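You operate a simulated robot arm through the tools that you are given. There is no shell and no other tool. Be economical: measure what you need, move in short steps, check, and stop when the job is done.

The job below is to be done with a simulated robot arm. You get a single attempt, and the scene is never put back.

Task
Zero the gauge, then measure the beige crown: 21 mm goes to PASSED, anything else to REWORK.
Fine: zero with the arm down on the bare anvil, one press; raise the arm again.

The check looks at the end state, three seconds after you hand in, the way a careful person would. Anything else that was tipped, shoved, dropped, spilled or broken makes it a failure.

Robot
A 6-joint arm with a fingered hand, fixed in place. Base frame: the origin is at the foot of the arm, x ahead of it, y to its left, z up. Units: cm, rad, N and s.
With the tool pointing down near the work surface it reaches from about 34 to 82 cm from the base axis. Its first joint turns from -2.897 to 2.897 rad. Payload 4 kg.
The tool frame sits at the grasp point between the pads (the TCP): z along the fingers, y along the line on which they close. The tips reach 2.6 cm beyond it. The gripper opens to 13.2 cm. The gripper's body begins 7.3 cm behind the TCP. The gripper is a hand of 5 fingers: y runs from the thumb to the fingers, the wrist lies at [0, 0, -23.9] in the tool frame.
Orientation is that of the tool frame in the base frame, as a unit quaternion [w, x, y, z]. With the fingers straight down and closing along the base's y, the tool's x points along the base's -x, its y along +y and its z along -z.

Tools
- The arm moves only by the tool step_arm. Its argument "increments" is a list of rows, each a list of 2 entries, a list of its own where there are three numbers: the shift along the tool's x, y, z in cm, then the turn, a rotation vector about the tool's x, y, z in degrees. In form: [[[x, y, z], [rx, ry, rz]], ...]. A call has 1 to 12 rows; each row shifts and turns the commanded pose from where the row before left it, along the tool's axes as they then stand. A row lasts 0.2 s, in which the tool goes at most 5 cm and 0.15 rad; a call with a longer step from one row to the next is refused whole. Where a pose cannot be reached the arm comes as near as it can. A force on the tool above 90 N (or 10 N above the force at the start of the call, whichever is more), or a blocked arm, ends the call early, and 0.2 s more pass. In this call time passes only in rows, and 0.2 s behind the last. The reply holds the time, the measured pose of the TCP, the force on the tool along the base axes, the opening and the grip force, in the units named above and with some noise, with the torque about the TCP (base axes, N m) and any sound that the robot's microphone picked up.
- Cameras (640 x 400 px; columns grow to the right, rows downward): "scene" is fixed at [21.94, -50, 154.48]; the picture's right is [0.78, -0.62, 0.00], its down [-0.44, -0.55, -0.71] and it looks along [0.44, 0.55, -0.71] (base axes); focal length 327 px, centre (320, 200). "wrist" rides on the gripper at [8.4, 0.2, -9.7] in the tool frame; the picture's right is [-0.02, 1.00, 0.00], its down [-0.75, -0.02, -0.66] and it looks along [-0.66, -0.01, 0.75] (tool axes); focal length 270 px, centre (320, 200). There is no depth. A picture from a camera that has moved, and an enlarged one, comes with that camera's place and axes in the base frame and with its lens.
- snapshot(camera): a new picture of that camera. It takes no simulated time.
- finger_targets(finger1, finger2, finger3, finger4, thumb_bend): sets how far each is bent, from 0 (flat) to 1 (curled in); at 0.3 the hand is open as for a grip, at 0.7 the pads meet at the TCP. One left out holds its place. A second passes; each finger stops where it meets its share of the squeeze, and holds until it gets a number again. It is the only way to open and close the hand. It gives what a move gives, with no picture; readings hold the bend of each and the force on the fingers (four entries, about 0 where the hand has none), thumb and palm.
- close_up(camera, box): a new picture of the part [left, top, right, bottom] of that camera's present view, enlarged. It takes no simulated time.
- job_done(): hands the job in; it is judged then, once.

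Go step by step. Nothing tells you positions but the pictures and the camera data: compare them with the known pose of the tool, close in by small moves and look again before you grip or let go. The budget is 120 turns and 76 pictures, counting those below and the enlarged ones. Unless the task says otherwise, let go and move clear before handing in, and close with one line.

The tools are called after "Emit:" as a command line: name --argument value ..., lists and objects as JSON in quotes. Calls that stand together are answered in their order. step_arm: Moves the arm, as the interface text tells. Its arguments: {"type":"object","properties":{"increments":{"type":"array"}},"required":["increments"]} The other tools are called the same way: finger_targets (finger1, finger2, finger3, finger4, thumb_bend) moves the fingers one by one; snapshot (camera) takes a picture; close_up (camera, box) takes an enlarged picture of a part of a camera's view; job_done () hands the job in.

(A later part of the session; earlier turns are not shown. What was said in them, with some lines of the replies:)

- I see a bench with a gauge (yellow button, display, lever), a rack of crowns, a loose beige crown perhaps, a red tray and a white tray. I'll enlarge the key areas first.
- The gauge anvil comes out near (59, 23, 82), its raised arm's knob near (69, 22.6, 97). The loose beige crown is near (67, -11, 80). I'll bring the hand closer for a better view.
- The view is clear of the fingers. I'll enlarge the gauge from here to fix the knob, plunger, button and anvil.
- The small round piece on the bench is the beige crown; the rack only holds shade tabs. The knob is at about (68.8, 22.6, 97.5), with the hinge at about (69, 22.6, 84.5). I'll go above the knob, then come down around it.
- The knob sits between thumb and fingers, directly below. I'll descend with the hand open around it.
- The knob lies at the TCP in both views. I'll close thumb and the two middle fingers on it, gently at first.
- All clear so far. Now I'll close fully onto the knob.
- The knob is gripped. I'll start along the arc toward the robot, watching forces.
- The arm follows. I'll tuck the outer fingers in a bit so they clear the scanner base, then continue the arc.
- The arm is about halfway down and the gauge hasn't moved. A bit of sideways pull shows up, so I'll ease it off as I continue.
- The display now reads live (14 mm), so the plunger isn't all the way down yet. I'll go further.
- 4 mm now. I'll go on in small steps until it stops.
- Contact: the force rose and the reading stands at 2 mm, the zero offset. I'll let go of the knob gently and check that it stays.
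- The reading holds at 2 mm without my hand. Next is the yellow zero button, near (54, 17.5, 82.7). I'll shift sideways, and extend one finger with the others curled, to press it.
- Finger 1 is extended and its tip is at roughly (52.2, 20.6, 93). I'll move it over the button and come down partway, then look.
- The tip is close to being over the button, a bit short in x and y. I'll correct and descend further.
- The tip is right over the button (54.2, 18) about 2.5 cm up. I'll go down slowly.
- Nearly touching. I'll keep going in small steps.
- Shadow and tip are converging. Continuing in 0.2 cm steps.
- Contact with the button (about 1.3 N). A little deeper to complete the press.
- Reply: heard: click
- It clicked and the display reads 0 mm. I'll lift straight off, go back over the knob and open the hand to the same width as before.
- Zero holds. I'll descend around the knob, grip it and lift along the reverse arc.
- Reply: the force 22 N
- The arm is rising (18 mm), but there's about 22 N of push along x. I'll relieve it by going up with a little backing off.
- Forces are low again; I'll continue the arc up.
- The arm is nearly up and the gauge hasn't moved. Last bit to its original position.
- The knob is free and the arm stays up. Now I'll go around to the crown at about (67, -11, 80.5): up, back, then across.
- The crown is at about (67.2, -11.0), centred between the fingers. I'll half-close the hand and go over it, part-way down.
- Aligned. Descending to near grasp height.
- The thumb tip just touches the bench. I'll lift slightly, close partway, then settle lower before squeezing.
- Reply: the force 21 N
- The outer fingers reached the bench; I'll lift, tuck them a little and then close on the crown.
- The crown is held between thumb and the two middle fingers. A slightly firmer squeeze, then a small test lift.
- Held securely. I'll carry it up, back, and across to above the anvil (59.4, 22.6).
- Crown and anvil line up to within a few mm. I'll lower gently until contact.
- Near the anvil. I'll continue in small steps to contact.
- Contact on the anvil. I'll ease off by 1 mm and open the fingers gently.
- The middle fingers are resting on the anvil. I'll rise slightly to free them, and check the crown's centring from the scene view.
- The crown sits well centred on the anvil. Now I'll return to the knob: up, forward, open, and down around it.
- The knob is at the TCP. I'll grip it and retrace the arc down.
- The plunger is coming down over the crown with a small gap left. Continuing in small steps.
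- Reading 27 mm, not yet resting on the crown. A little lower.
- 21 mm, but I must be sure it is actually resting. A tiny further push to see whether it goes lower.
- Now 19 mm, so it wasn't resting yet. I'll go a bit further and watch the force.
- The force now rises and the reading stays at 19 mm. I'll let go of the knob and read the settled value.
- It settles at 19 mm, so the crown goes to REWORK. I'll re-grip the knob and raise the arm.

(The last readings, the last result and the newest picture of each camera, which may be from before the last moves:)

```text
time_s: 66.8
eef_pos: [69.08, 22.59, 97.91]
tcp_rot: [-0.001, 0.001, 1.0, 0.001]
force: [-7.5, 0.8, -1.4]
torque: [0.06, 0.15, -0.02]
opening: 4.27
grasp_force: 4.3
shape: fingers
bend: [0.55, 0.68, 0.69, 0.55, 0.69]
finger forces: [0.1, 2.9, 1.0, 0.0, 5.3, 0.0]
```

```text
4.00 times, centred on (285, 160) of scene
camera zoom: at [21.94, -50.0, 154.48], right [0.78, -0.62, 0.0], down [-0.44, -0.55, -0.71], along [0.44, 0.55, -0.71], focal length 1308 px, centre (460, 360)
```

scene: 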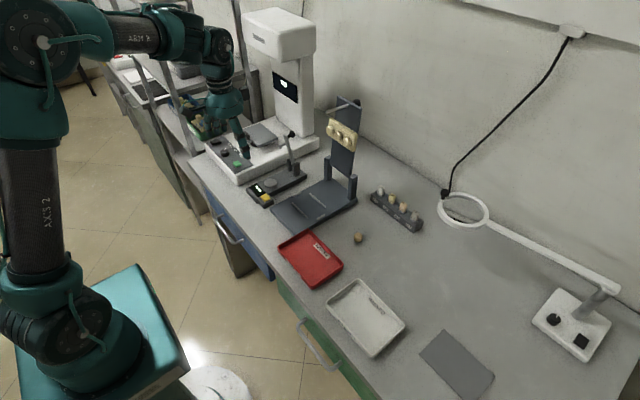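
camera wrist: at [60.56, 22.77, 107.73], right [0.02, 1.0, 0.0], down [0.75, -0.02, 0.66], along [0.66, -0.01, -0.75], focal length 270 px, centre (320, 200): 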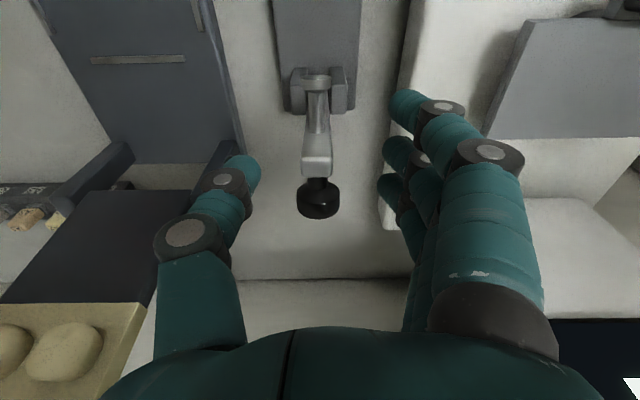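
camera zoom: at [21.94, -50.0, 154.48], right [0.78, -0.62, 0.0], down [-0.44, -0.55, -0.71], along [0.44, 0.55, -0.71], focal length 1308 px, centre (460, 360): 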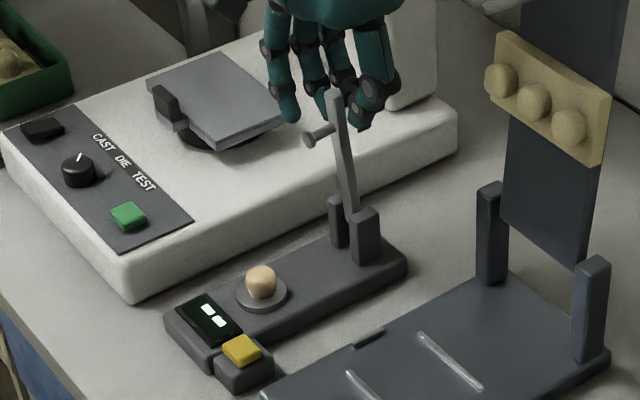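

The arm is back against its stop. I'll release it, move up and back over the crown, and come down with the same finger setting I used on release.

Emit:
finger_targets --finger1 0.5 --finger2 0.5 --finger3 0.5 --finger4 0.5 --thumb_bend 0.5

Emit:
step_arm --increments '[[[0, 0, -3.3], [0, 0, 0]], [[0, 0, -3.3], [0, 0, 0]], [[0, 0, -3.3], [0, 0, 0]], [[4.8, 0, 0], [0, 0, 0]], [[4.9, 0, 0], [0, 0, 0]]]'

Emit:
finger_targets --finger1 0.62 --finger2 0.6 --finger3 0.6 --finger4 0.62 --thumb_bend 0.6

Emit:
step_arm --increments '[[[0, 0, 4.5], [0, 0, 0]], [[0, 0, 4.5], [0, 0, 0]], [[0, 0, 4.5], [0, 0, 0]], [[0, 0, 2.8], [0, 0, 0]]]'

Emit:
snapshot --camera "wrist"

```text
time_s: 67.8
eef_pos: [69.1, 22.59, 97.91]
tcp_rot: [0.0, 0.0, 1.0, 0.0]
force: [0.1, 0.4, -0.6]
torque: [0.03, 0.0, -0.04]
opening: 7.4
grasp_force: 0.2
shape: fingers
bend: [0.5, 0.5, 0.5, 0.5, 0.5]
finger forces: [0.0, 0.0, 0.0, 0.0, 0.0, 0.0]
```

```text
time_s: 69.0
eef_pos: [59.38, 22.55, 107.74]
tcp_rot: [0.001, 0.0, 1.0, 0.001]
force: [0.0, 0.4, -0.6]
torque: [0.04, -0.03, -0.01]
opening: 7.42
grasp_force: 0.1
shape: fingers
bend: [0.5, 0.5, 0.5, 0.5, 0.5]
finger forces: [0.0, 0.1, 0.0, 0.0, 0.0, 0.0]
```

```text
time_s: 70.0
eef_pos: [59.33, 22.56, 107.84]
tcp_rot: [0.0, 0.0, 1.0, 0.0]
force: [0.0, 0.2, 0.8]
torque: [-0.02, 0.03, 0.01]
opening: 4.33
grasp_force: 0.0
shape: fingers
bend: [0.62, 0.6, 0.6, 0.62, 0.6]
finger forces: [0.0, 0.0, 0.0, 0.0, 0.1, 0.0]
```

```text
time_s: 71.0
eef_pos: [59.39, 22.52, 91.57]
tcp_rot: [0.0, 0.001, 1.0, 0.0]
force: [0.3, 0.1, 0.3]
torque: [0.03, 0.01, 0.0]
opening: 4.32
grasp_force: 0.0
shape: fingers
bend: [0.62, 0.6, 0.6, 0.62, 0.6]
finger forces: [0.1, 0.0, 0.0, 0.0, 0.0, 0.1]
```

```text
10 pictures are left
camera wrist: at [50.93, 22.75, 101.27], right [0.02, 1.0, 0.0], down [0.75, -0.02, 0.66], along [0.66, -0.01, -0.75], focal length 270 px, centre (320, 200)
```

wrist: 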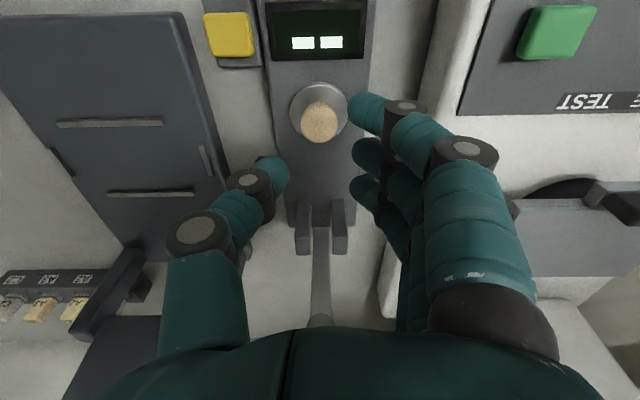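

The crown is exactly where I left it. I'll descend and regrasp.

Emit:
step_arm --increments '[[[0, 0, 2.5], [0, 0, 0]], [[0, 0, 2], [0, 0, 0]], [[0, 0, 0.85], [0, 0, 0]]]'

Emit:
finger_targets --finger1 0.64 --finger2 0.63 --finger3 0.63 --finger4 0.64 --thumb_bend 0.63

Emit:
step_arm --increments '[[[0, 0, 0.2], [0, 0, 0]]]'

Emit:
finger_targets --finger2 0.72 --finger3 0.72 --thumb_bend 0.72

Emit:
step_arm --increments '[[[0, 0, -0.5], [0, 0, 0]], [[0, 0, -1], [0, 0, 0]], [[0, 0, -2], [0, 0, 0]]]'

Emit:
snapshot --camera "wrist"

```text
time_s: 71.8
eef_pos: [59.32, 22.43, 86.14]
tcp_rot: [0.0, 0.0, 1.0, 0.0]
force: [0.1, 0.2, 0.0]
torque: [-0.04, 0.0, -0.01]
opening: 4.36
grasp_force: 0.0
shape: fingers
bend: [0.62, 0.6, 0.6, 0.62, 0.6]
finger forces: [0.0, 0.0, 0.0, 0.0, 0.1, 0.0]
```

```text
time_s: 72.8
eef_pos: [59.22, 22.61, 86.32]
tcp_rot: [0.001, 0.0, 1.0, 0.0]
force: [0.3, -1.2, -0.3]
torque: [0.06, 0.01, 0.01]
opening: 3.79
grasp_force: 0.8
shape: fingers
bend: [0.64, 0.62, 0.63, 0.64, 0.63]
finger forces: [0.0, 0.3, 0.0, 0.0, 0.3, 0.1]
```

```text
time_s: 73.2
eef_pos: [59.22, 22.59, 86.05]
tcp_rot: [0.0, 0.0, 1.0, 0.0]
force: [0.6, 0.3, 0.1]
torque: [0.02, 0.01, -0.03]
opening: 3.76
grasp_force: 0.6
shape: fingers
bend: [0.64, 0.62, 0.63, 0.64, 0.63]
finger forces: [0.1, 0.6, 0.1, 0.0, 0.4, 0.1]
```

```text
time_s: 74.2
eef_pos: [59.39, 22.56, 86.01]
tcp_rot: [0.001, 0.0, 1.0, -0.001]
force: [-0.2, -0.4, 0.3]
torque: [0.0, 0.0, 0.01]
opening: 3.63
grasp_force: 12.0
shape: fingers
bend: [0.64, 0.67, 0.68, 0.64, 0.67]
finger forces: [0.0, 7.1, 5.4, 0.1, 11.5, 0.0]
```

```text
time_s: 75.0
eef_pos: [59.32, 22.55, 89.33]
tcp_rot: [0.0, 0.0, 1.0, 0.0]
force: [0.6, -0.1, -0.4]
torque: [0.02, 0.0, -0.01]
opening: 3.65
grasp_force: 11.9
shape: fingers
bend: [0.64, 0.67, 0.68, 0.64, 0.67]
finger forces: [0.0, 7.0, 5.6, 0.0, 11.5, 0.0]
```

```text
9 pictures are left
camera wrist: at [50.95, 22.69, 99.22], right [0.02, 1.0, 0.0], down [0.75, -0.02, 0.66], along [0.66, -0.01, -0.75], focal length 270 px, centre (320, 200)
```

wrist: 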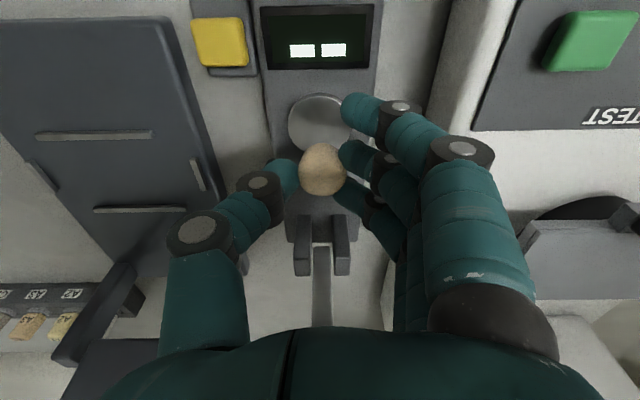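

Held again. The REWORK tray's centre works out at about (52, -8). I'll carry the crown up and across, then look.

Emit:
step_arm --increments '[[[0, 0, -3.5], [0, 0, 0]], [[0, 0, -3.5], [0, 0, 0]], [[2, 0, -3], [0, 0, 0]], [[3, -2, 0], [0, 0, 0]], [[2.6, -4, 0], [0, 0, 0]], [[0, -4.5, 0], [0, 0, 0]], [[0, -4.5, 0], [0, 0, 0]], [[0, -4.5, 0], [0, 0, 0]], [[0, -4.5, 0], [0, 0, 0]], [[0, -4.5, 0], [0, 0, 0]], [[0, -2.2, 0], [0, 0, 0]]]'

Emit:
step_arm --increments '[[[0, 0, 3], [0, 0, 0]], [[0, 0, 3], [0, 0, 0]], [[0, 0, 3], [0, 0, 0]]]'

Emit:
snapshot --camera "wrist"

Emit:
close_up --camera "scene" --box '[250, 190, 370, 310]'

```text
time_s: 77.4
eef_pos: [51.75, -8.35, 99.42]
tcp_rot: [0.0, 0.0, 1.0, 0.0]
force: [0.1, -0.1, 0.1]
torque: [0.0, 0.0, -0.02]
opening: 3.62
grasp_force: 11.9
shape: fingers
bend: [0.64, 0.67, 0.69, 0.64, 0.67]
finger forces: [0.0, 7.1, 5.5, 0.1, 11.3, 0.0]
```

```text
time_s: 78.2
eef_pos: [51.98, -8.05, 90.43]
tcp_rot: [0.0, 0.0, 1.0, 0.0]
force: [0.5, 0.1, -0.9]
torque: [0.0, -0.01, -0.02]
opening: 3.63
grasp_force: 12.0
shape: fingers
bend: [0.64, 0.67, 0.69, 0.64, 0.67]
finger forces: [0.0, 7.1, 5.6, 0.0, 11.1, 0.0]
```

```text
8 pictures are left
camera wrist: at [43.35, -7.95, 100.25], right [0.02, 1.0, 0.0], down [0.75, -0.02, 0.66], along [0.66, -0.01, -0.75], focal length 270 px, centre (320, 200)
```

wrist: 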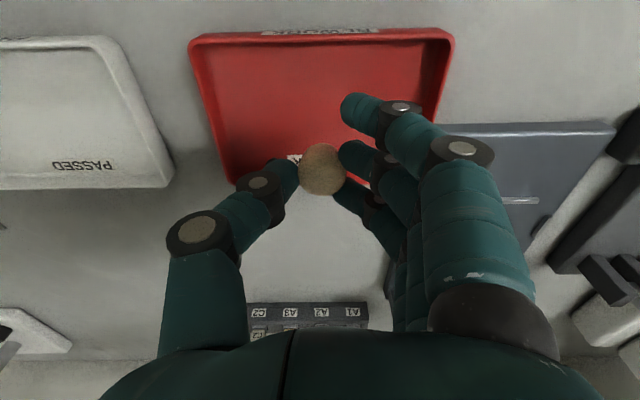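

```text
3.33 times, centred on (310, 250) of scene
camera zoom: at [21.94, -50.0, 154.48], right [0.78, -0.62, 0.0], down [-0.44, -0.55, -0.71], along [0.44, 0.55, -0.71], focal length 1090 px, centre (353, 33)
```

zoom: 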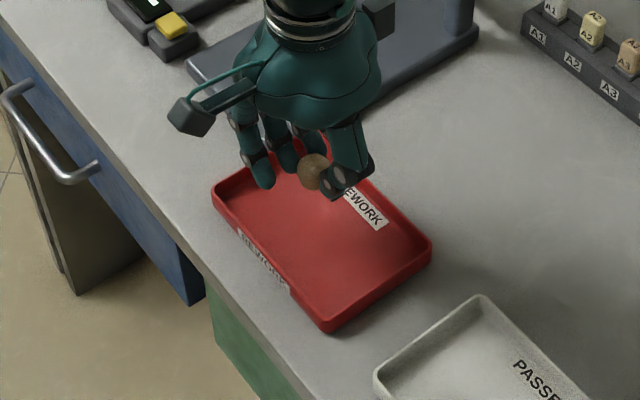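

The crown is over the middle of the REWORK tray. Lowering to contact.

Emit:
step_arm --increments '[[[-0.2, 0, 2.5], [0, 0, 0]], [[0, 0, 2.0], [0, 0, 0]], [[0, 0, 1.2], [0, 0, 0]]]'

Emit:
step_arm --increments '[[[0, 0, 0.3], [0, 0, 0]], [[0, 0, 0.3], [0, 0, 0]]]'

Emit:
step_arm --increments '[[[0, 0, 0.2], [0, 0, 0]]]'

```text
time_s: 79.0
eef_pos: [51.84, -8.12, 84.68]
tcp_rot: [0.0, -0.001, 1.0, 0.0]
force: [0.0, 0.8, -0.1]
torque: [0.03, 0.01, -0.01]
opening: 3.63
grasp_force: 11.7
shape: fingers
bend: [0.64, 0.67, 0.69, 0.64, 0.67]
finger forces: [0.1, 7.2, 5.4, 0.1, 11.0, 0.0]
```

```text
time_s: 79.6
eef_pos: [51.82, -8.16, 84.14]
tcp_rot: [0.0, 0.0, 1.0, 0.0]
force: [0.1, 0.1, -0.3]
torque: [0.02, -0.03, -0.01]
opening: 3.63
grasp_force: 11.9
shape: fingers
bend: [0.64, 0.67, 0.69, 0.64, 0.67]
finger forces: [0.1, 7.2, 5.5, 0.1, 11.1, 0.1]
```

```text
time_s: 80.0
eef_pos: [51.92, -8.13, 84.01]
tcp_rot: [-0.001, 0.0, 1.0, 0.0]
force: [0.4, -0.4, 0.3]
torque: [-0.01, 0.06, 0.01]
opening: 3.6
grasp_force: 12.5
shape: fingers
bend: [0.64, 0.67, 0.69, 0.64, 0.67]
finger forces: [0.0, 7.2, 5.5, 0.1, 11.1, 0.0]
```

Emit:
step_arm --increments '[[[0, 0, 0.2], [0, 0, 0]]]'

Emit:
step_arm --increments '[[[0, 0, 0.15], [0, 0, 0]]]'

```text
time_s: 80.4
eef_pos: [51.96, -8.12, 83.8]
tcp_rot: [0.0, 0.0, 1.0, 0.0]
force: [0.8, 0.1, 0.4]
torque: [0.02, 0.0, -0.01]
opening: 3.63
grasp_force: 12.1
shape: fingers
bend: [0.64, 0.67, 0.69, 0.64, 0.67]
finger forces: [0.1, 7.2, 5.5, 0.0, 11.1, 0.1]
```

```text
time_s: 80.8
eef_pos: [51.9, -8.15, 83.69]
tcp_rot: [0.0, -0.001, 1.0, 0.0]
force: [0.3, -0.7, 0.0]
torque: [-0.04, -0.02, -0.01]
opening: 3.64
grasp_force: 11.6
shape: fingers
bend: [0.64, 0.67, 0.69, 0.64, 0.67]
finger forces: [0.0, 7.2, 5.5, 0.0, 11.0, 0.0]
```

Emit:
step_arm --increments '[[[0, 0, 0.15], [0, 0, 0]]]'

Emit:
step_arm --increments '[[[0, 0, 0.12], [0, 0, 0]]]'

```text
time_s: 81.2
eef_pos: [51.94, -8.17, 83.41]
tcp_rot: [0.0, 0.0, 1.0, -0.001]
force: [-0.1, -0.7, 0.2]
torque: [-0.01, 0.0, -0.01]
opening: 3.64
grasp_force: 12.7
shape: fingers
bend: [0.64, 0.67, 0.69, 0.64, 0.67]
finger forces: [0.1, 7.5, 5.6, 0.1, 11.3, 0.0]
```

```text
time_s: 81.6
eef_pos: [52.12, -8.15, 83.51]
tcp_rot: [0.001, 0.0, 1.0, 0.001]
force: [-0.1, 1.2, 9.3]
torque: [0.11, 0.06, -0.01]
opening: 3.61
grasp_force: 16.3
shape: fingers
bend: [0.64, 0.67, 0.69, 0.64, 0.67]
finger forces: [3.7, 7.6, 5.6, 3.0, 13.0, 0.0]
```

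Contact with the tray floor. I'll open in stages while rising slightly so the fingers don't press on the tray.

Emit:
step_arm --increments '[[[0, 0, -0.2], [0, 0, 0]]]'

Emit:
finger_targets --finger2 0.63 --finger3 0.64 --thumb_bend 0.64

Emit:
step_arm --increments '[[[0, 0, -0.25], [0, 0, 0]]]'

Emit:
finger_targets --finger1 0.6 --finger2 0.6 --finger3 0.6 --finger4 0.6 --thumb_bend 0.6

Emit:
close_up --camera "wrist" --box '[200, 80, 440, 240]'

```text
time_s: 82.0
eef_pos: [51.95, -8.14, 83.6]
tcp_rot: [0.0, 0.0, 1.0, 0.0]
force: [-0.5, 0.2, -0.2]
torque: [-0.01, 0.02, -0.03]
opening: 3.63
grasp_force: 12.1
shape: fingers
bend: [0.64, 0.67, 0.69, 0.64, 0.67]
finger forces: [0.1, 7.4, 5.6, 0.1, 11.3, 0.0]
```

```text
time_s: 83.0
eef_pos: [51.9, -8.22, 83.52]
tcp_rot: [0.0, 0.0, 1.0, 0.0]
force: [0.4, 0.4, 1.1]
torque: [-0.03, 0.0, 0.01]
opening: 3.67
grasp_force: 1.4
shape: fingers
bend: [0.64, 0.63, 0.64, 0.64, 0.64]
finger forces: [0.0, 0.7, 0.5, 0.1, 1.1, 0.0]
```

```text
time_s: 83.4
eef_pos: [51.83, -8.15, 83.72]
tcp_rot: [0.0, 0.0, 1.0, 0.0]
force: [0.3, 0.2, 0.5]
torque: [-0.01, -0.01, 0.01]
opening: 3.66
grasp_force: 0.7
shape: fingers
bend: [0.64, 0.62, 0.64, 0.64, 0.64]
finger forces: [0.1, 0.8, 0.6, 0.0, 1.0, 0.1]
```

```text
time_s: 84.4
eef_pos: [51.93, -8.12, 83.84]
tcp_rot: [0.0, 0.0, 1.0, 0.0]
force: [-0.4, 0.4, 1.0]
torque: [0.02, -0.01, -0.01]
opening: 4.47
grasp_force: 0.0
shape: fingers
bend: [0.6, 0.6, 0.6, 0.6, 0.6]
finger forces: [0.0, 0.1, 0.0, 0.1, 0.0, 0.0]
```

```text
2.50 times, centred on (320, 160) of wrist
camera zoom: at [43.47, -7.99, 93.57], right [0.02, 1.0, 0.0], down [0.75, -0.02, 0.66], along [0.66, -0.01, -0.75], focal length 676 px, centre (320, 300)
```

zoom: 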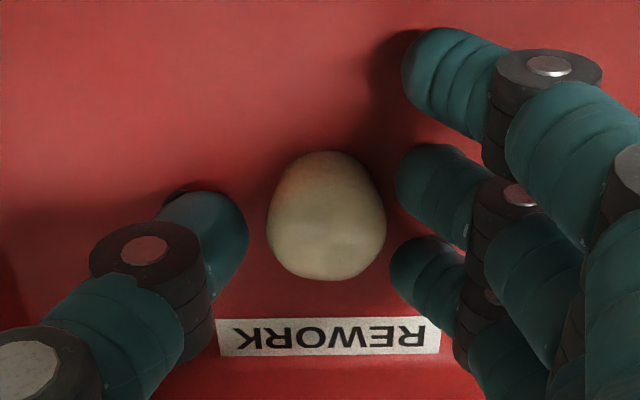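

The crown stands free in the REWORK tray. I'll rise straight up, clear the area and take a final look.

Emit:
step_arm --increments '[[[0, 0, -1], [0, 0, 0]], [[0, 0, -2], [0, 0, 0]], [[0, 0, -4], [0, 0, 0]], [[0, 0, -4.5], [0, 0, 0]], [[0, 0, -4.5], [0, 0, 0]], [[3, 0, -3], [0, 0, 0]]]'

Emit:
snapshot --camera "scene"

Emit:
close_up --camera "scene" --box '[240, 110, 380, 290]'

```text
time_s: 85.8
eef_pos: [49.09, -8.11, 102.78]
tcp_rot: [-0.001, 0.0, 1.0, 0.0]
force: [0.1, -0.1, -1.0]
torque: [0.01, -0.04, 0.0]
opening: 4.47
grasp_force: 0.0
shape: fingers
bend: [0.6, 0.6, 0.6, 0.6, 0.6]
finger forces: [0.1, 0.0, 0.1, 0.0, 0.1, 0.0]
```

```text
5 pictures are left
```

scene: 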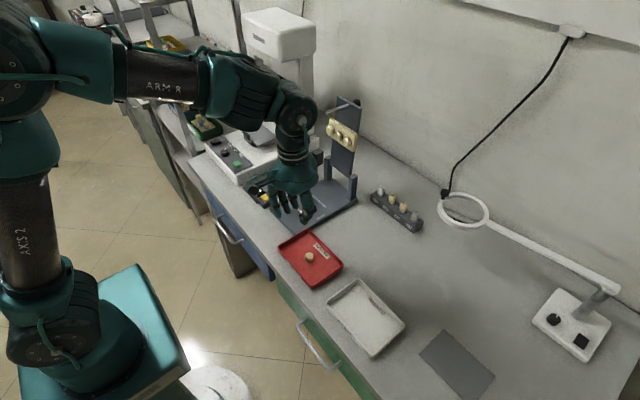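

```text
2.22 times, centred on (310, 200) of scene
camera zoom: at [21.94, -50.0, 154.48], right [0.78, -0.62, 0.0], down [-0.44, -0.55, -0.71], along [0.44, 0.55, -0.71], focal length 727 px, centre (342, 200)
```

zoom: 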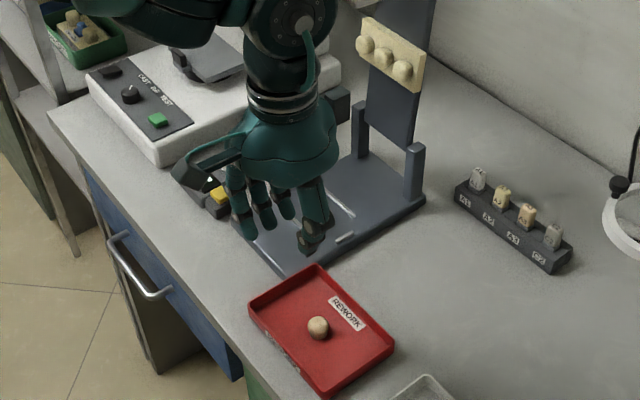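

The crown stands in the REWORK tray, the gauge arm was raised to its stop, and nothing else looks disturbed. Handing in.

Emit:
job_done

```text
The job is handed in.
```

I zeroed the gauge with one press, arm down on the bare anvil; the beige crown then measured 19 mm, not 21, so I put it in the REWORK tray and left the gauge arm raised.
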